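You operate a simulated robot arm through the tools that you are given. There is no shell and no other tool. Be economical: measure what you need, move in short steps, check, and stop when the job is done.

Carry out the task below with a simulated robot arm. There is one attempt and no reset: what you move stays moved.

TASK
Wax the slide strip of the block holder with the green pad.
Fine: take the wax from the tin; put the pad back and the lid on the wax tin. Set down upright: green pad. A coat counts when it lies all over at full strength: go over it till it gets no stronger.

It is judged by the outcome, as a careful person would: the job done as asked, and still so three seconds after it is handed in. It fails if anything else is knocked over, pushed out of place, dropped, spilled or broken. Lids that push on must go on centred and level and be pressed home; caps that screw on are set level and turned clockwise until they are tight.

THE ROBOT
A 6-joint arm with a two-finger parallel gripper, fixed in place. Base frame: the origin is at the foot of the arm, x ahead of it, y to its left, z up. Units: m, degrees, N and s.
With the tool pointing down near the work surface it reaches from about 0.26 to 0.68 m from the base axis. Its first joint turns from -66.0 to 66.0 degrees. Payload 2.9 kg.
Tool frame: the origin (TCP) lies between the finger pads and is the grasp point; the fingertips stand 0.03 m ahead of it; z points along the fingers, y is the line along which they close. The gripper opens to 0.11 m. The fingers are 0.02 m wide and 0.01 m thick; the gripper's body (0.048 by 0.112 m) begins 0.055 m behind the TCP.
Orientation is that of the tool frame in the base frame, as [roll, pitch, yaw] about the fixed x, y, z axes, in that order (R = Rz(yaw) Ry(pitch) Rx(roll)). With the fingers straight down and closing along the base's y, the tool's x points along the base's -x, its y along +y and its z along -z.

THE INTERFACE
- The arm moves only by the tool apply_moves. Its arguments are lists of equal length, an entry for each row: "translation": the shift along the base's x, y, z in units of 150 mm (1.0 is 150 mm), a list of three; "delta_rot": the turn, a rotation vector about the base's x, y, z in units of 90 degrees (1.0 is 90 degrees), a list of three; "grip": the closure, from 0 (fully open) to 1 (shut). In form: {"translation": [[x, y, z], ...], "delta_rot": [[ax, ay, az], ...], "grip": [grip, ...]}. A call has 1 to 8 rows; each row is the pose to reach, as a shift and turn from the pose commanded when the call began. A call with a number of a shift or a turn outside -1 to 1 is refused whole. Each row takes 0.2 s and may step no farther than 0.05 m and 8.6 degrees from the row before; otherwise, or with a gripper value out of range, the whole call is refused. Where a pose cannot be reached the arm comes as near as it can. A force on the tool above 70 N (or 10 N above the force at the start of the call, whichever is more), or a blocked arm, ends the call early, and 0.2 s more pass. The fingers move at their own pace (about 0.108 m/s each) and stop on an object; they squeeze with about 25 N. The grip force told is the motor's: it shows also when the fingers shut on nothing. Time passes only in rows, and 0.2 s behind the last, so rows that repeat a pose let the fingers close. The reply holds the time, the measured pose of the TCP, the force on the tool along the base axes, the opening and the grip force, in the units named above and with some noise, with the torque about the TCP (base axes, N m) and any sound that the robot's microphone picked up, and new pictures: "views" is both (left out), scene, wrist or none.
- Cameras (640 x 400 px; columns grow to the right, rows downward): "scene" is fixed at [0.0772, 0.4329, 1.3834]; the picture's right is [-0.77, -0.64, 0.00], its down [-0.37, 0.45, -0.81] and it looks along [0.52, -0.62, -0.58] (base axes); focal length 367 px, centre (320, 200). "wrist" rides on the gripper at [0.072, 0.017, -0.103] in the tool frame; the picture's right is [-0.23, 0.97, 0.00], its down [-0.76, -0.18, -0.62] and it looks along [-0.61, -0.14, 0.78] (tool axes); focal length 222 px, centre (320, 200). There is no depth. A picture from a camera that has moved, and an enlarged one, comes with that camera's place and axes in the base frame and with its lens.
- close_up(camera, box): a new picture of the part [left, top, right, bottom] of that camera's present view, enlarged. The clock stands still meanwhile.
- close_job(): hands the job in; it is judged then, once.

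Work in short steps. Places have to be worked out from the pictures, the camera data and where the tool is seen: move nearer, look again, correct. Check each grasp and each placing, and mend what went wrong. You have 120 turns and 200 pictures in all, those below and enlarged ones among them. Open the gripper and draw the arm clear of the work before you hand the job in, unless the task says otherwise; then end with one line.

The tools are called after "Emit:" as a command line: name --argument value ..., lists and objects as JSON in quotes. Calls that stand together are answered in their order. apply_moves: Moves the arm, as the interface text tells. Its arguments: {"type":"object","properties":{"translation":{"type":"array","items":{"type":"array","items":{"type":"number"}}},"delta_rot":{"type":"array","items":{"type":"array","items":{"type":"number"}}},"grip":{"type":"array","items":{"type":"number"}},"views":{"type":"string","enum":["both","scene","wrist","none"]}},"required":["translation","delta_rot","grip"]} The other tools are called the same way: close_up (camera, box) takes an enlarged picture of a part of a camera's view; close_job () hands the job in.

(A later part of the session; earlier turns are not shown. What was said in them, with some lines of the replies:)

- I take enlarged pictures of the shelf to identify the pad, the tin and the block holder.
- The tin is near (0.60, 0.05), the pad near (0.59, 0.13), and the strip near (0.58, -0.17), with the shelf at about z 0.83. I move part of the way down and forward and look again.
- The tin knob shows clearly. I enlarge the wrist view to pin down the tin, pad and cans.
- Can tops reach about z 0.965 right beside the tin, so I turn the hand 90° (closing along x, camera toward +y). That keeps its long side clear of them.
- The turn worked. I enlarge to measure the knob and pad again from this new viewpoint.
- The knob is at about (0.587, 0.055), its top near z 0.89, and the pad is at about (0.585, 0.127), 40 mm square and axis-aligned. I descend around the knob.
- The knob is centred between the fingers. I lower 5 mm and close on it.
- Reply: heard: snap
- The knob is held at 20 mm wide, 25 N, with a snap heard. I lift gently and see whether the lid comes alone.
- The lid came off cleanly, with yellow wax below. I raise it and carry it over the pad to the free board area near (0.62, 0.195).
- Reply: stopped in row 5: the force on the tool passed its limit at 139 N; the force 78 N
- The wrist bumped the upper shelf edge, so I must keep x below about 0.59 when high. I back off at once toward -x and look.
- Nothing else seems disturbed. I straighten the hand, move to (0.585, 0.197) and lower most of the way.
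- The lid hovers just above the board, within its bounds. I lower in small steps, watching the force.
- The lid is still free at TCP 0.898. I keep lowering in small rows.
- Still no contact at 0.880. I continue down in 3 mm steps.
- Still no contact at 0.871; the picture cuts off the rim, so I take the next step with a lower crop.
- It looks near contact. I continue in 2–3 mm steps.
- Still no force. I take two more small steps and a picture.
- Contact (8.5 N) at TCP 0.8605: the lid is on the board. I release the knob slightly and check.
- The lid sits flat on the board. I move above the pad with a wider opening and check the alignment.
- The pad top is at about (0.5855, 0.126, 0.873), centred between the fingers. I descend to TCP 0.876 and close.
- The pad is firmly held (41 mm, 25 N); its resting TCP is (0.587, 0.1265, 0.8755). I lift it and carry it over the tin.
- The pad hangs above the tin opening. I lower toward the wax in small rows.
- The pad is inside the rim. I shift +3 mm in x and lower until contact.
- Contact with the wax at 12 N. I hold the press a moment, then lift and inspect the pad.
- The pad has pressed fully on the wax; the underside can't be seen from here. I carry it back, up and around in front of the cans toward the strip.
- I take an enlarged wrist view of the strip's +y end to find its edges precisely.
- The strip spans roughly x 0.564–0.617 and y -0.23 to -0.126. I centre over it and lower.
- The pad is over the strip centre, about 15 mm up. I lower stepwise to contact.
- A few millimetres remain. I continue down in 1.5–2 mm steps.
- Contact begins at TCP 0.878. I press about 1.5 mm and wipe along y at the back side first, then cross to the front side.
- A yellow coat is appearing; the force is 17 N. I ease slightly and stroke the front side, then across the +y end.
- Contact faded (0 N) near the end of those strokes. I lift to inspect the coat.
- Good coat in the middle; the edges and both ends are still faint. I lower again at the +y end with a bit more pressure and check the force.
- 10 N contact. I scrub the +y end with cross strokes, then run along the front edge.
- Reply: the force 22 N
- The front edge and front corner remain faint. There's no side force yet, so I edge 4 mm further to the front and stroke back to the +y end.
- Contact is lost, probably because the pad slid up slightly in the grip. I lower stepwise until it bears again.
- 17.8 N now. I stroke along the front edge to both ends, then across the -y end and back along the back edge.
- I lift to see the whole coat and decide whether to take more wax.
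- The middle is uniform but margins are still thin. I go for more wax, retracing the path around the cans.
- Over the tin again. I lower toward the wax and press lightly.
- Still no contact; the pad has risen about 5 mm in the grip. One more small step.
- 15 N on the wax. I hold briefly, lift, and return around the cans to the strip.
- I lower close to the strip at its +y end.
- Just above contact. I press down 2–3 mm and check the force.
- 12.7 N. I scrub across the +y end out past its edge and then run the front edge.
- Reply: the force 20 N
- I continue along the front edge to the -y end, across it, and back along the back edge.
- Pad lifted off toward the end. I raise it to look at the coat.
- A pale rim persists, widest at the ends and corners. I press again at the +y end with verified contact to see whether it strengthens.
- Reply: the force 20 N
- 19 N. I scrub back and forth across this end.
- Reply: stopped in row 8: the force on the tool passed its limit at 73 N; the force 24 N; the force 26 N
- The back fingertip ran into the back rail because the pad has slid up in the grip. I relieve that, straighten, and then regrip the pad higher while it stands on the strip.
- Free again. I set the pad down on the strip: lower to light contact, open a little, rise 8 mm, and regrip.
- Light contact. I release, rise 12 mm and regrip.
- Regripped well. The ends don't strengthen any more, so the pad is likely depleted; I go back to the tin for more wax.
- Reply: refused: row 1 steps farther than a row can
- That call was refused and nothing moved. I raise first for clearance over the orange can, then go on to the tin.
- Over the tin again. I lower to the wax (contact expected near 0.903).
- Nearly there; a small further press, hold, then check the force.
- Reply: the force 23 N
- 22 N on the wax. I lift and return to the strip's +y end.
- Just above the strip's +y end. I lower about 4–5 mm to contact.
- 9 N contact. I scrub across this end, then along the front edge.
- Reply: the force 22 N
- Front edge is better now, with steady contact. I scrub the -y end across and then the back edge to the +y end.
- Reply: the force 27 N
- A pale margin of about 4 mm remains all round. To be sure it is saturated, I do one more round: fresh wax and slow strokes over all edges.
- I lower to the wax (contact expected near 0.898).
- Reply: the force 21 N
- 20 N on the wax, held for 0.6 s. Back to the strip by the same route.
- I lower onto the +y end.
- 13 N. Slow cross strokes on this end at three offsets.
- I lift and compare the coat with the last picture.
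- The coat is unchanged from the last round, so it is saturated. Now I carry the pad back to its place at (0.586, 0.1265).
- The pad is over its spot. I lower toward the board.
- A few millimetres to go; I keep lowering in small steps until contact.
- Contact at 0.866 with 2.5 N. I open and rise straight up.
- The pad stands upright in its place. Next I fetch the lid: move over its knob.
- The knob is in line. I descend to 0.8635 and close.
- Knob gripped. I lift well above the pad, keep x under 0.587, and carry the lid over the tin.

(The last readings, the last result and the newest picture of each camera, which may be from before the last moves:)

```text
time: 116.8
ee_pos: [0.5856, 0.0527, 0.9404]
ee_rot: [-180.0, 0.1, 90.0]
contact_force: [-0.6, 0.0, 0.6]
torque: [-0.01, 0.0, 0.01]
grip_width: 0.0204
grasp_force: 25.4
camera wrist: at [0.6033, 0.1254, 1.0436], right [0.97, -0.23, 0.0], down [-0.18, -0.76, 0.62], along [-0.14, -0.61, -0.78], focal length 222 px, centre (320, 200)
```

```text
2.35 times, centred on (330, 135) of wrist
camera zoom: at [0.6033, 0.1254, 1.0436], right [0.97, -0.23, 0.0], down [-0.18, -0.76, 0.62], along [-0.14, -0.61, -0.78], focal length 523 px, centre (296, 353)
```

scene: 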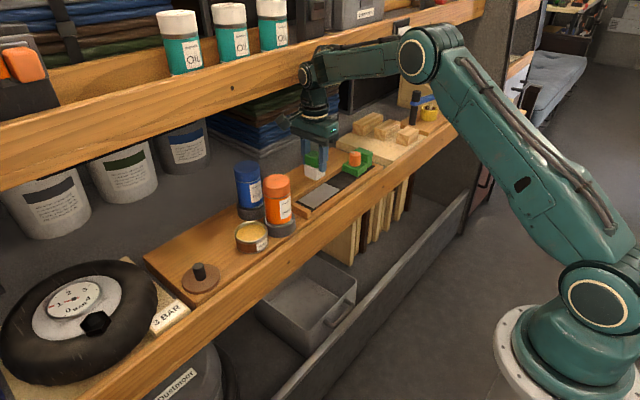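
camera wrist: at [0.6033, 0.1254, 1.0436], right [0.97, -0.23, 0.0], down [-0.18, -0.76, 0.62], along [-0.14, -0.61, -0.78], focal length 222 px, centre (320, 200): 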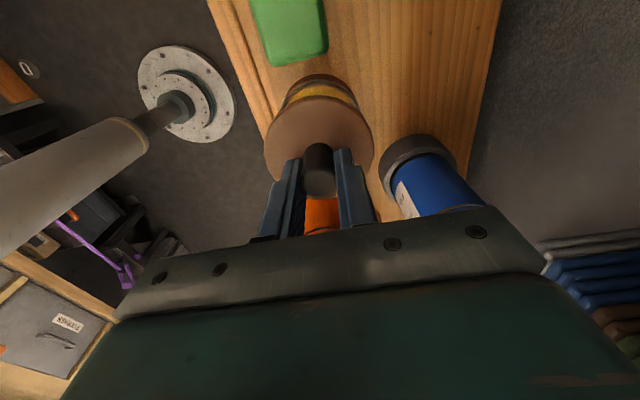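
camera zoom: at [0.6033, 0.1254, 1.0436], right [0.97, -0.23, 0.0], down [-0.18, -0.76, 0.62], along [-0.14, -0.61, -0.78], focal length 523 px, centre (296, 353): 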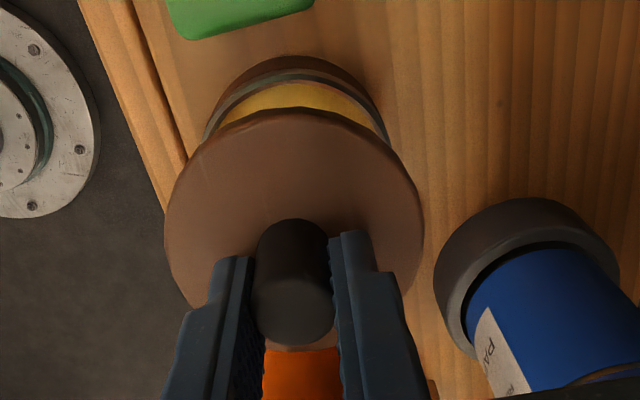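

The tin has not moved (same picture position as before), so the lid should go to TCP (0.587, 0.0553). I lower closer and take fresh readings.

Emit:
apply_moves --translation '[[0.005, 0, -0.1], [0.005, 0, -0.18], [0.005, 0, -0.18]]' --delta_rot '[[0, 0, 0], [0, 0, 0], [0, 0, 0]]' --grip '[1, 1, 1]' --views "none"

Emit:
apply_moves --translation '[[0, 0, 0]]' --delta_rot '[[0, 0, 0]]' --grip '[1]' --views "none"

Emit:
apply_moves --translation '[[0, 0, 0]]' --delta_rot '[[0, 0, 0]]' --grip '[1]' --views "none"

Emit:
close_up --camera "scene" --box '[215, 195, 295, 265]'

Emit:
close_up --camera "wrist" --box '[240, 50, 420, 220]'

```text
time: 117.6
ee_pos: [0.5874, 0.0522, 0.9128]
ee_rot: [-180.0, 0.1, 90.0]
contact_force: [0.4, -0.6, -0.9]
torque: [-0.02, 0.0, -0.01]
grip_width: 0.0204
grasp_force: 24.5
```

```text
time: 118.0
ee_pos: [0.5872, 0.0531, 0.9123]
ee_rot: [-180.0, 0.1, 90.0]
contact_force: [-0.7, -0.2, -0.6]
torque: [0.02, 0.0, -0.03]
grip_width: 0.0201
grasp_force: 25.3
```

```text
time: 118.4
ee_pos: [0.5881, 0.053, 0.9118]
ee_rot: [180.0, 0.2, 90.0]
contact_force: [0.0, -0.1, 0.5]
torque: [-0.01, 0.02, 0.0]
grip_width: 0.0202
grasp_force: 24.8
```

```text
5.71 times, centred on (255, 230) of scene
camera zoom: at [0.0772, 0.4329, 1.3834], right [-0.77, -0.64, 0.0], down [-0.37, 0.45, -0.81], along [0.52, -0.62, -0.58], focal length 2099 px, centre (691, 29)
```

zoom: 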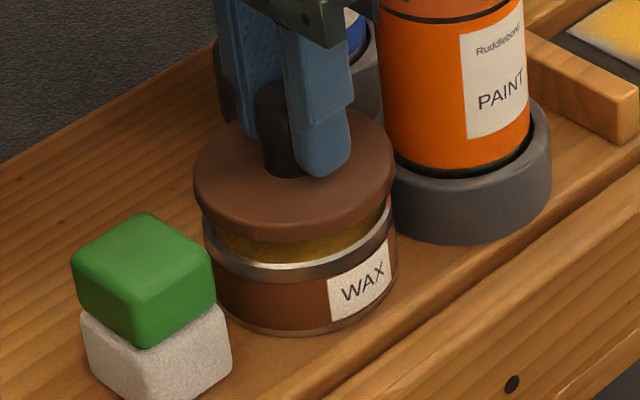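

```text
2.35 times, centred on (330, 135) of wrist
camera zoom: at [0.6045, 0.1252, 1.0157], right [0.97, -0.23, 0.0], down [-0.18, -0.76, 0.62], along [-0.14, -0.61, -0.78], focal length 523 px, centre (296, 353)
```

zoom: 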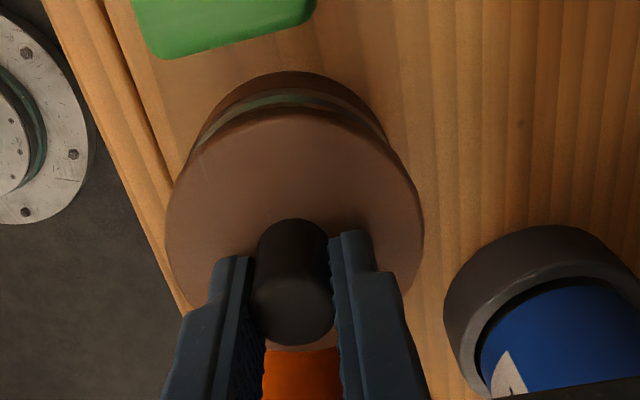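

Readings average (0.5875, 0.0528), against 0.0554 when the lid was first gripped. I shift +2 mm in y, lower a little, and zoom in tightly to judge the centring.

Emit:
apply_moves --translation '[[-0.004, 0.014, -0.02], [-0.004, 0.014, -0.045]]' --delta_rot '[[0, 0, 0], [0, 0, 0]]' --grip '[1, 1]' --views "none"

Emit:
close_up --camera "scene" --box '[235, 212, 275, 256]'

Emit:
close_up --camera "wrist" --box '[250, 60, 390, 160]'

```text
time: 119.0
ee_pos: [0.5885, 0.0563, 0.9047]
ee_rot: [-180.0, 0.1, 90.0]
contact_force: [-0.2, 0.2, -0.2]
torque: [0.01, -0.02, 0.0]
grip_width: 0.0201
grasp_force: 25.4
```

```text
9.09 times, centred on (255, 234) of scene
camera zoom: at [0.0772, 0.4329, 1.3834], right [-0.77, -0.64, 0.0], down [-0.37, 0.45, -0.81], along [0.52, -0.62, -0.58], focal length 3339 px, centre (911, -109)
```

zoom: 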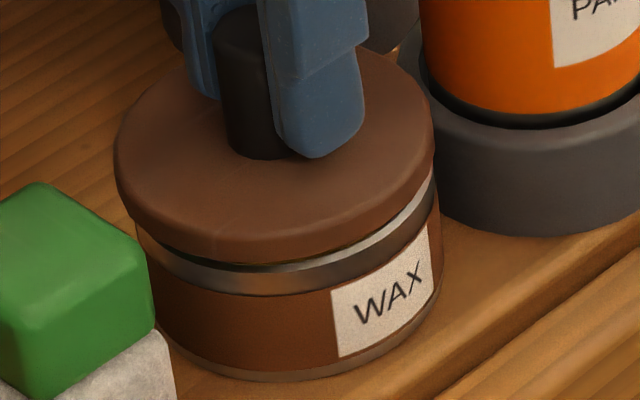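

```text
4.00 times, centred on (320, 110) of wrist
camera zoom: at [0.6042, 0.128, 1.0083], right [0.97, -0.23, 0.0], down [-0.18, -0.76, 0.62], along [-0.14, -0.61, -0.78], focal length 888 px, centre (320, 560)
```

zoom: 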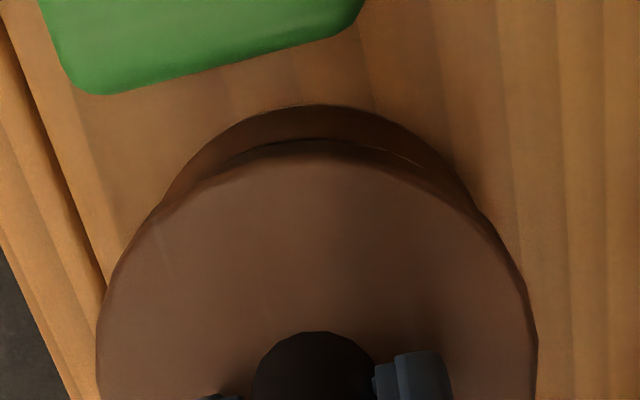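

By comparing label-to-lid offsets with the first picture, the lid is centred within about half a millimetre. I lower gently onto the tin.

Emit:
apply_moves --translation '[[-0.005, -0.002, -0.015], [-0.005, -0.002, -0.03]]' --delta_rot '[[0, 0, 0], [0, 0, 0]]' --grip '[1, 1]' --views "none"

Emit:
close_up --camera "scene" --box '[235, 212, 275, 256]'

```text
time: 119.6
ee_pos: [0.5855, 0.0556, 0.8999]
ee_rot: [-180.0, 0.0, 90.0]
contact_force: [-0.6, -0.8, -0.6]
torque: [-0.05, 0.03, -0.02]
grip_width: 0.02
grasp_force: 25.0
```

```text
9.09 times, centred on (255, 234) of scene
camera zoom: at [0.0772, 0.4329, 1.3834], right [-0.77, -0.64, 0.0], down [-0.37, 0.45, -0.81], along [0.52, -0.62, -0.58], focal length 3339 px, centre (911, -109)
```

zoom: 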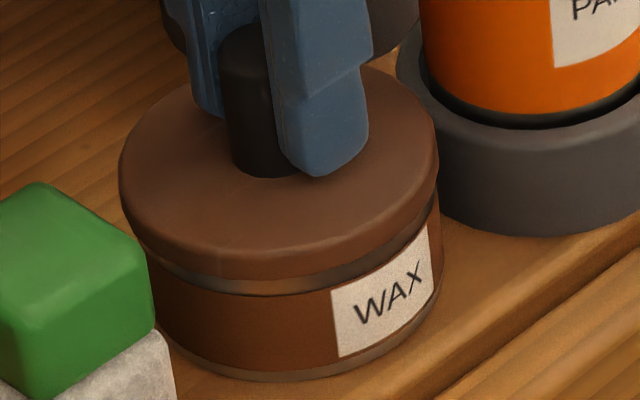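

The lid is nearly home and level. I press down in small steps watching the force and the sound.

Emit:
apply_moves --translation '[[0, 0, -0.01], [0, 0, -0.02]]' --delta_rot '[[0, 0, 0], [0, 0, 0]]' --grip '[1, 1]' --views "none"

```text
time: 120.2
ee_pos: [0.5865, 0.0551, 0.9003]
ee_rot: [179.7, 0.1, 90.0]
contact_force: [-0.7, -4.5, 14.8]
torque: [0.01, 0.15, 0.05]
grip_width: 0.0204
grasp_force: 24.7
heard: snap
```

A snap at 15 N. I press a little more to make sure it is home, then look.

Emit:
apply_moves --translation '[[0, 0, -0.01], [0, 0, -0.02], [0, 0, -0.02]]' --delta_rot '[[0, 0, 0], [0, 0, 0], [0, 0, 0]]' --grip '[1, 1, 1]' --views "none"

Emit:
close_up --camera "scene" --box '[235, 212, 275, 256]'

```text
time: 121.0
ee_pos: [0.5869, 0.0552, 0.8969]
ee_rot: [179.6, 0.1, 90.0]
contact_force: [1.3, -4.6, 29.3]
torque: [-0.01, 0.39, 0.01]
grip_width: 0.0204
grasp_force: 24.6
```

```text
9.09 times, centred on (255, 234) of scene
camera zoom: at [0.0767, 0.4328, 1.3835], right [-0.77, -0.64, 0.0], down [-0.37, 0.45, -0.81], along [0.52, -0.62, -0.58], focal length 3339 px, centre (911, -109)
```

zoom: 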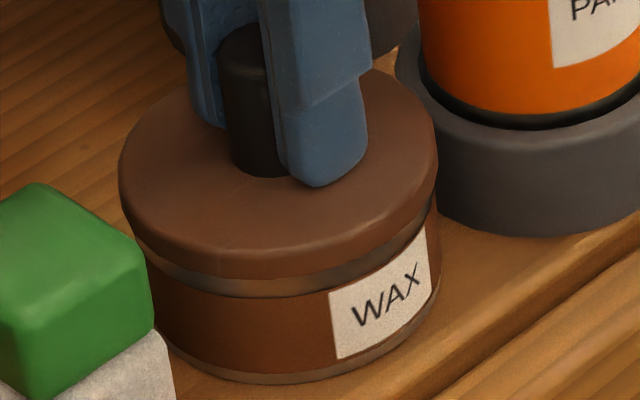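

The lid sits level and does not move further at 29 N, matching the first picture. I ease off, release and rise.

Emit:
apply_moves --translation '[[0, 0, 0.02], [0, 0, 0.02], [0, 0, 0.02], [0, 0, 0.2], [0, 0, 0.5]]' --delta_rot '[[0, 0, 0], [0, 0, 0], [0, 0, 0], [0, 0, 0], [0, 0, 0]]' --grip '[1, 0.55, 0.55, 0.55, 0.55]' --views "none"

Emit:
apply_moves --translation '[[-0.25, 0, 0.15], [-0.5, 0, 0.3], [-0.75, 0, 0.45]]' --delta_rot '[[0, 0, 0], [0, 0, 0], [0, 0, 0]]' --grip '[0.55, 0.55, 0.55]'

Emit:
close_up --camera "scene" --box '[210, 185, 300, 275]'

Emit:
close_up --camera "scene" --box '[280, 80, 500, 220]'

```text
time: 122.2
ee_pos: [0.5855, 0.0583, 0.9671]
ee_rot: [-179.9, 0.1, 90.0]
contact_force: [0.3, 0.3, -0.4]
torque: [-0.02, 0.02, 0.01]
grip_width: 0.0494
grasp_force: 0.1
```

```text
time: 123.0
ee_pos: [0.4732, 0.0551, 1.0363]
ee_rot: [-180.0, 0.1, 90.0]
contact_force: [-0.5, -0.4, -0.8]
torque: [0.02, -0.03, -0.03]
grip_width: 0.0496
grasp_force: 0.0
camera wrist: at [0.4909, 0.1275, 1.1393], right [0.97, -0.23, 0.0], down [-0.18, -0.76, 0.62], along [-0.14, -0.61, -0.78], focal length 222 px, centre (320, 200)
```

scene: 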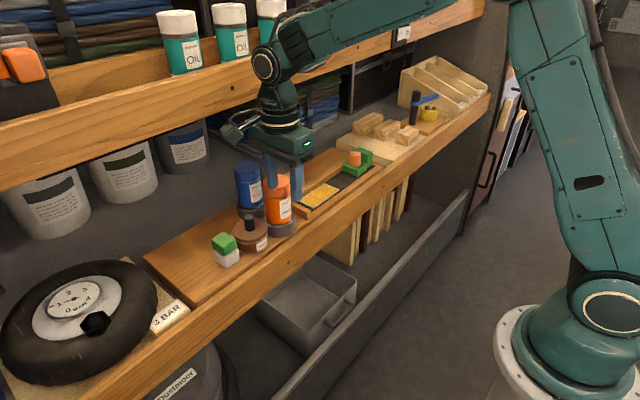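
wrist: 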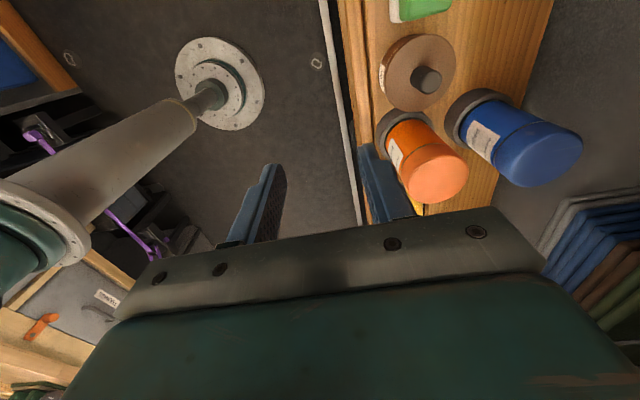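

```text
4.44 times, centred on (255, 230) of scene
camera zoom: at [0.0772, 0.4329, 1.3834], right [-0.77, -0.64, 0.0], down [-0.37, 0.45, -0.81], along [0.52, -0.62, -0.58], focal length 1632 px, centre (609, 67)
```

zoom: 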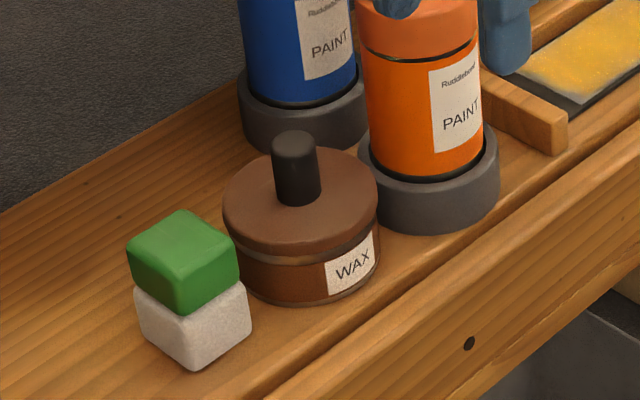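

```text
2.86 times, centred on (390, 150) of scene
camera zoom: at [0.0772, 0.4329, 1.3834], right [-0.77, -0.64, 0.0], down [-0.37, 0.45, -0.81], along [0.52, -0.62, -0.58], focal length 1049 px, centre (120, 343)
```

zoom: 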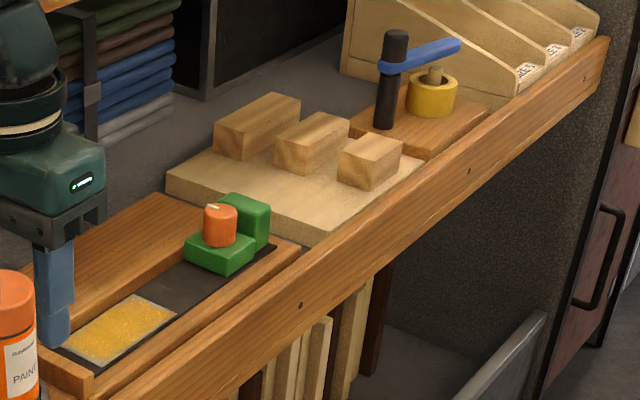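

The lid is on and level, the pad is upright, the strip is coated, and nothing else has moved. I open the gripper fully and draw a little further back before handing in.

Emit:
apply_moves --translation '[[0, 0, 0.25], [0, 0, 0.5], [0, 0, 0.6]]' --delta_rot '[[0, 0, 0], [0, 0, 0], [0, 0, 0]]' --grip '[0.3, 0, 0]' --views "scene"

Emit:
close_up --camera "scene" --box '[295, 160, 365, 220]'

```text
time: 123.8
ee_pos: [0.4737, 0.0587, 1.126]
ee_rot: [-179.9, 0.1, 90.0]
contact_force: [0.0, -1.0, -0.2]
torque: [0.0, 0.0, 0.01]
grip_width: 0.1101
grasp_force: 0.1
```

scene: 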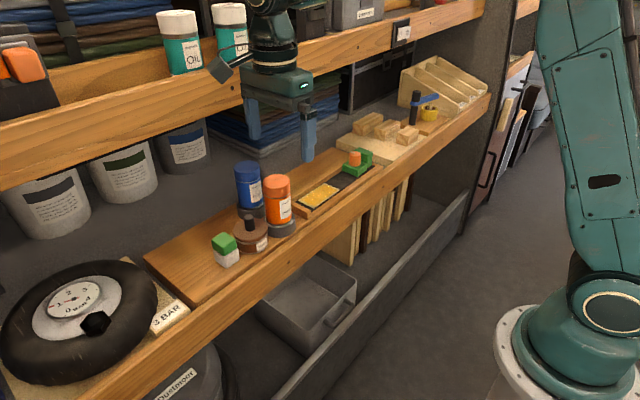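

```text
6.67 times, centred on (330, 190) of scene
camera zoom: at [0.0772, 0.4329, 1.3834], right [-0.77, -0.64, 0.0], down [-0.37, 0.45, -0.81], along [0.52, -0.62, -0.58], focal length 2448 px, centre (253, 267)
```

zoom: 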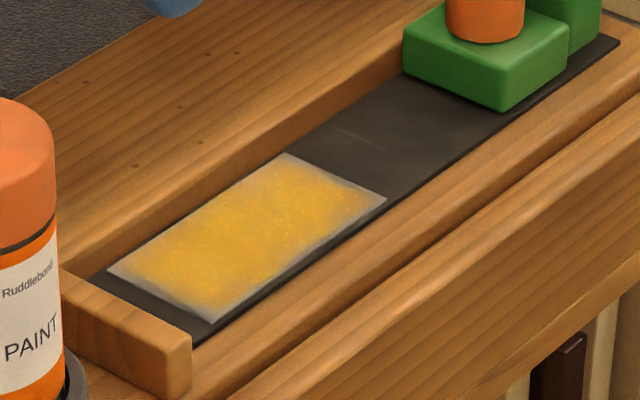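

The coat stopped getting stronger, everything is in its place, and the arm is clear with the gripper open. I hand in.

Emit:
close_job

```text
The job is handed in.
```

I waxed the slide strip with the green pad until the coat got no stronger. A pale rim about 4 mm wide still shows along its edges; it did not change after a fourth dip and more strokes. The pad stands upright within a few millimetres of where it started, and the lid is pressed onto the wax tin. The arm bumped the upper shelf once and a finger pressed hard on the strip's back rail, but nothing visible moved.
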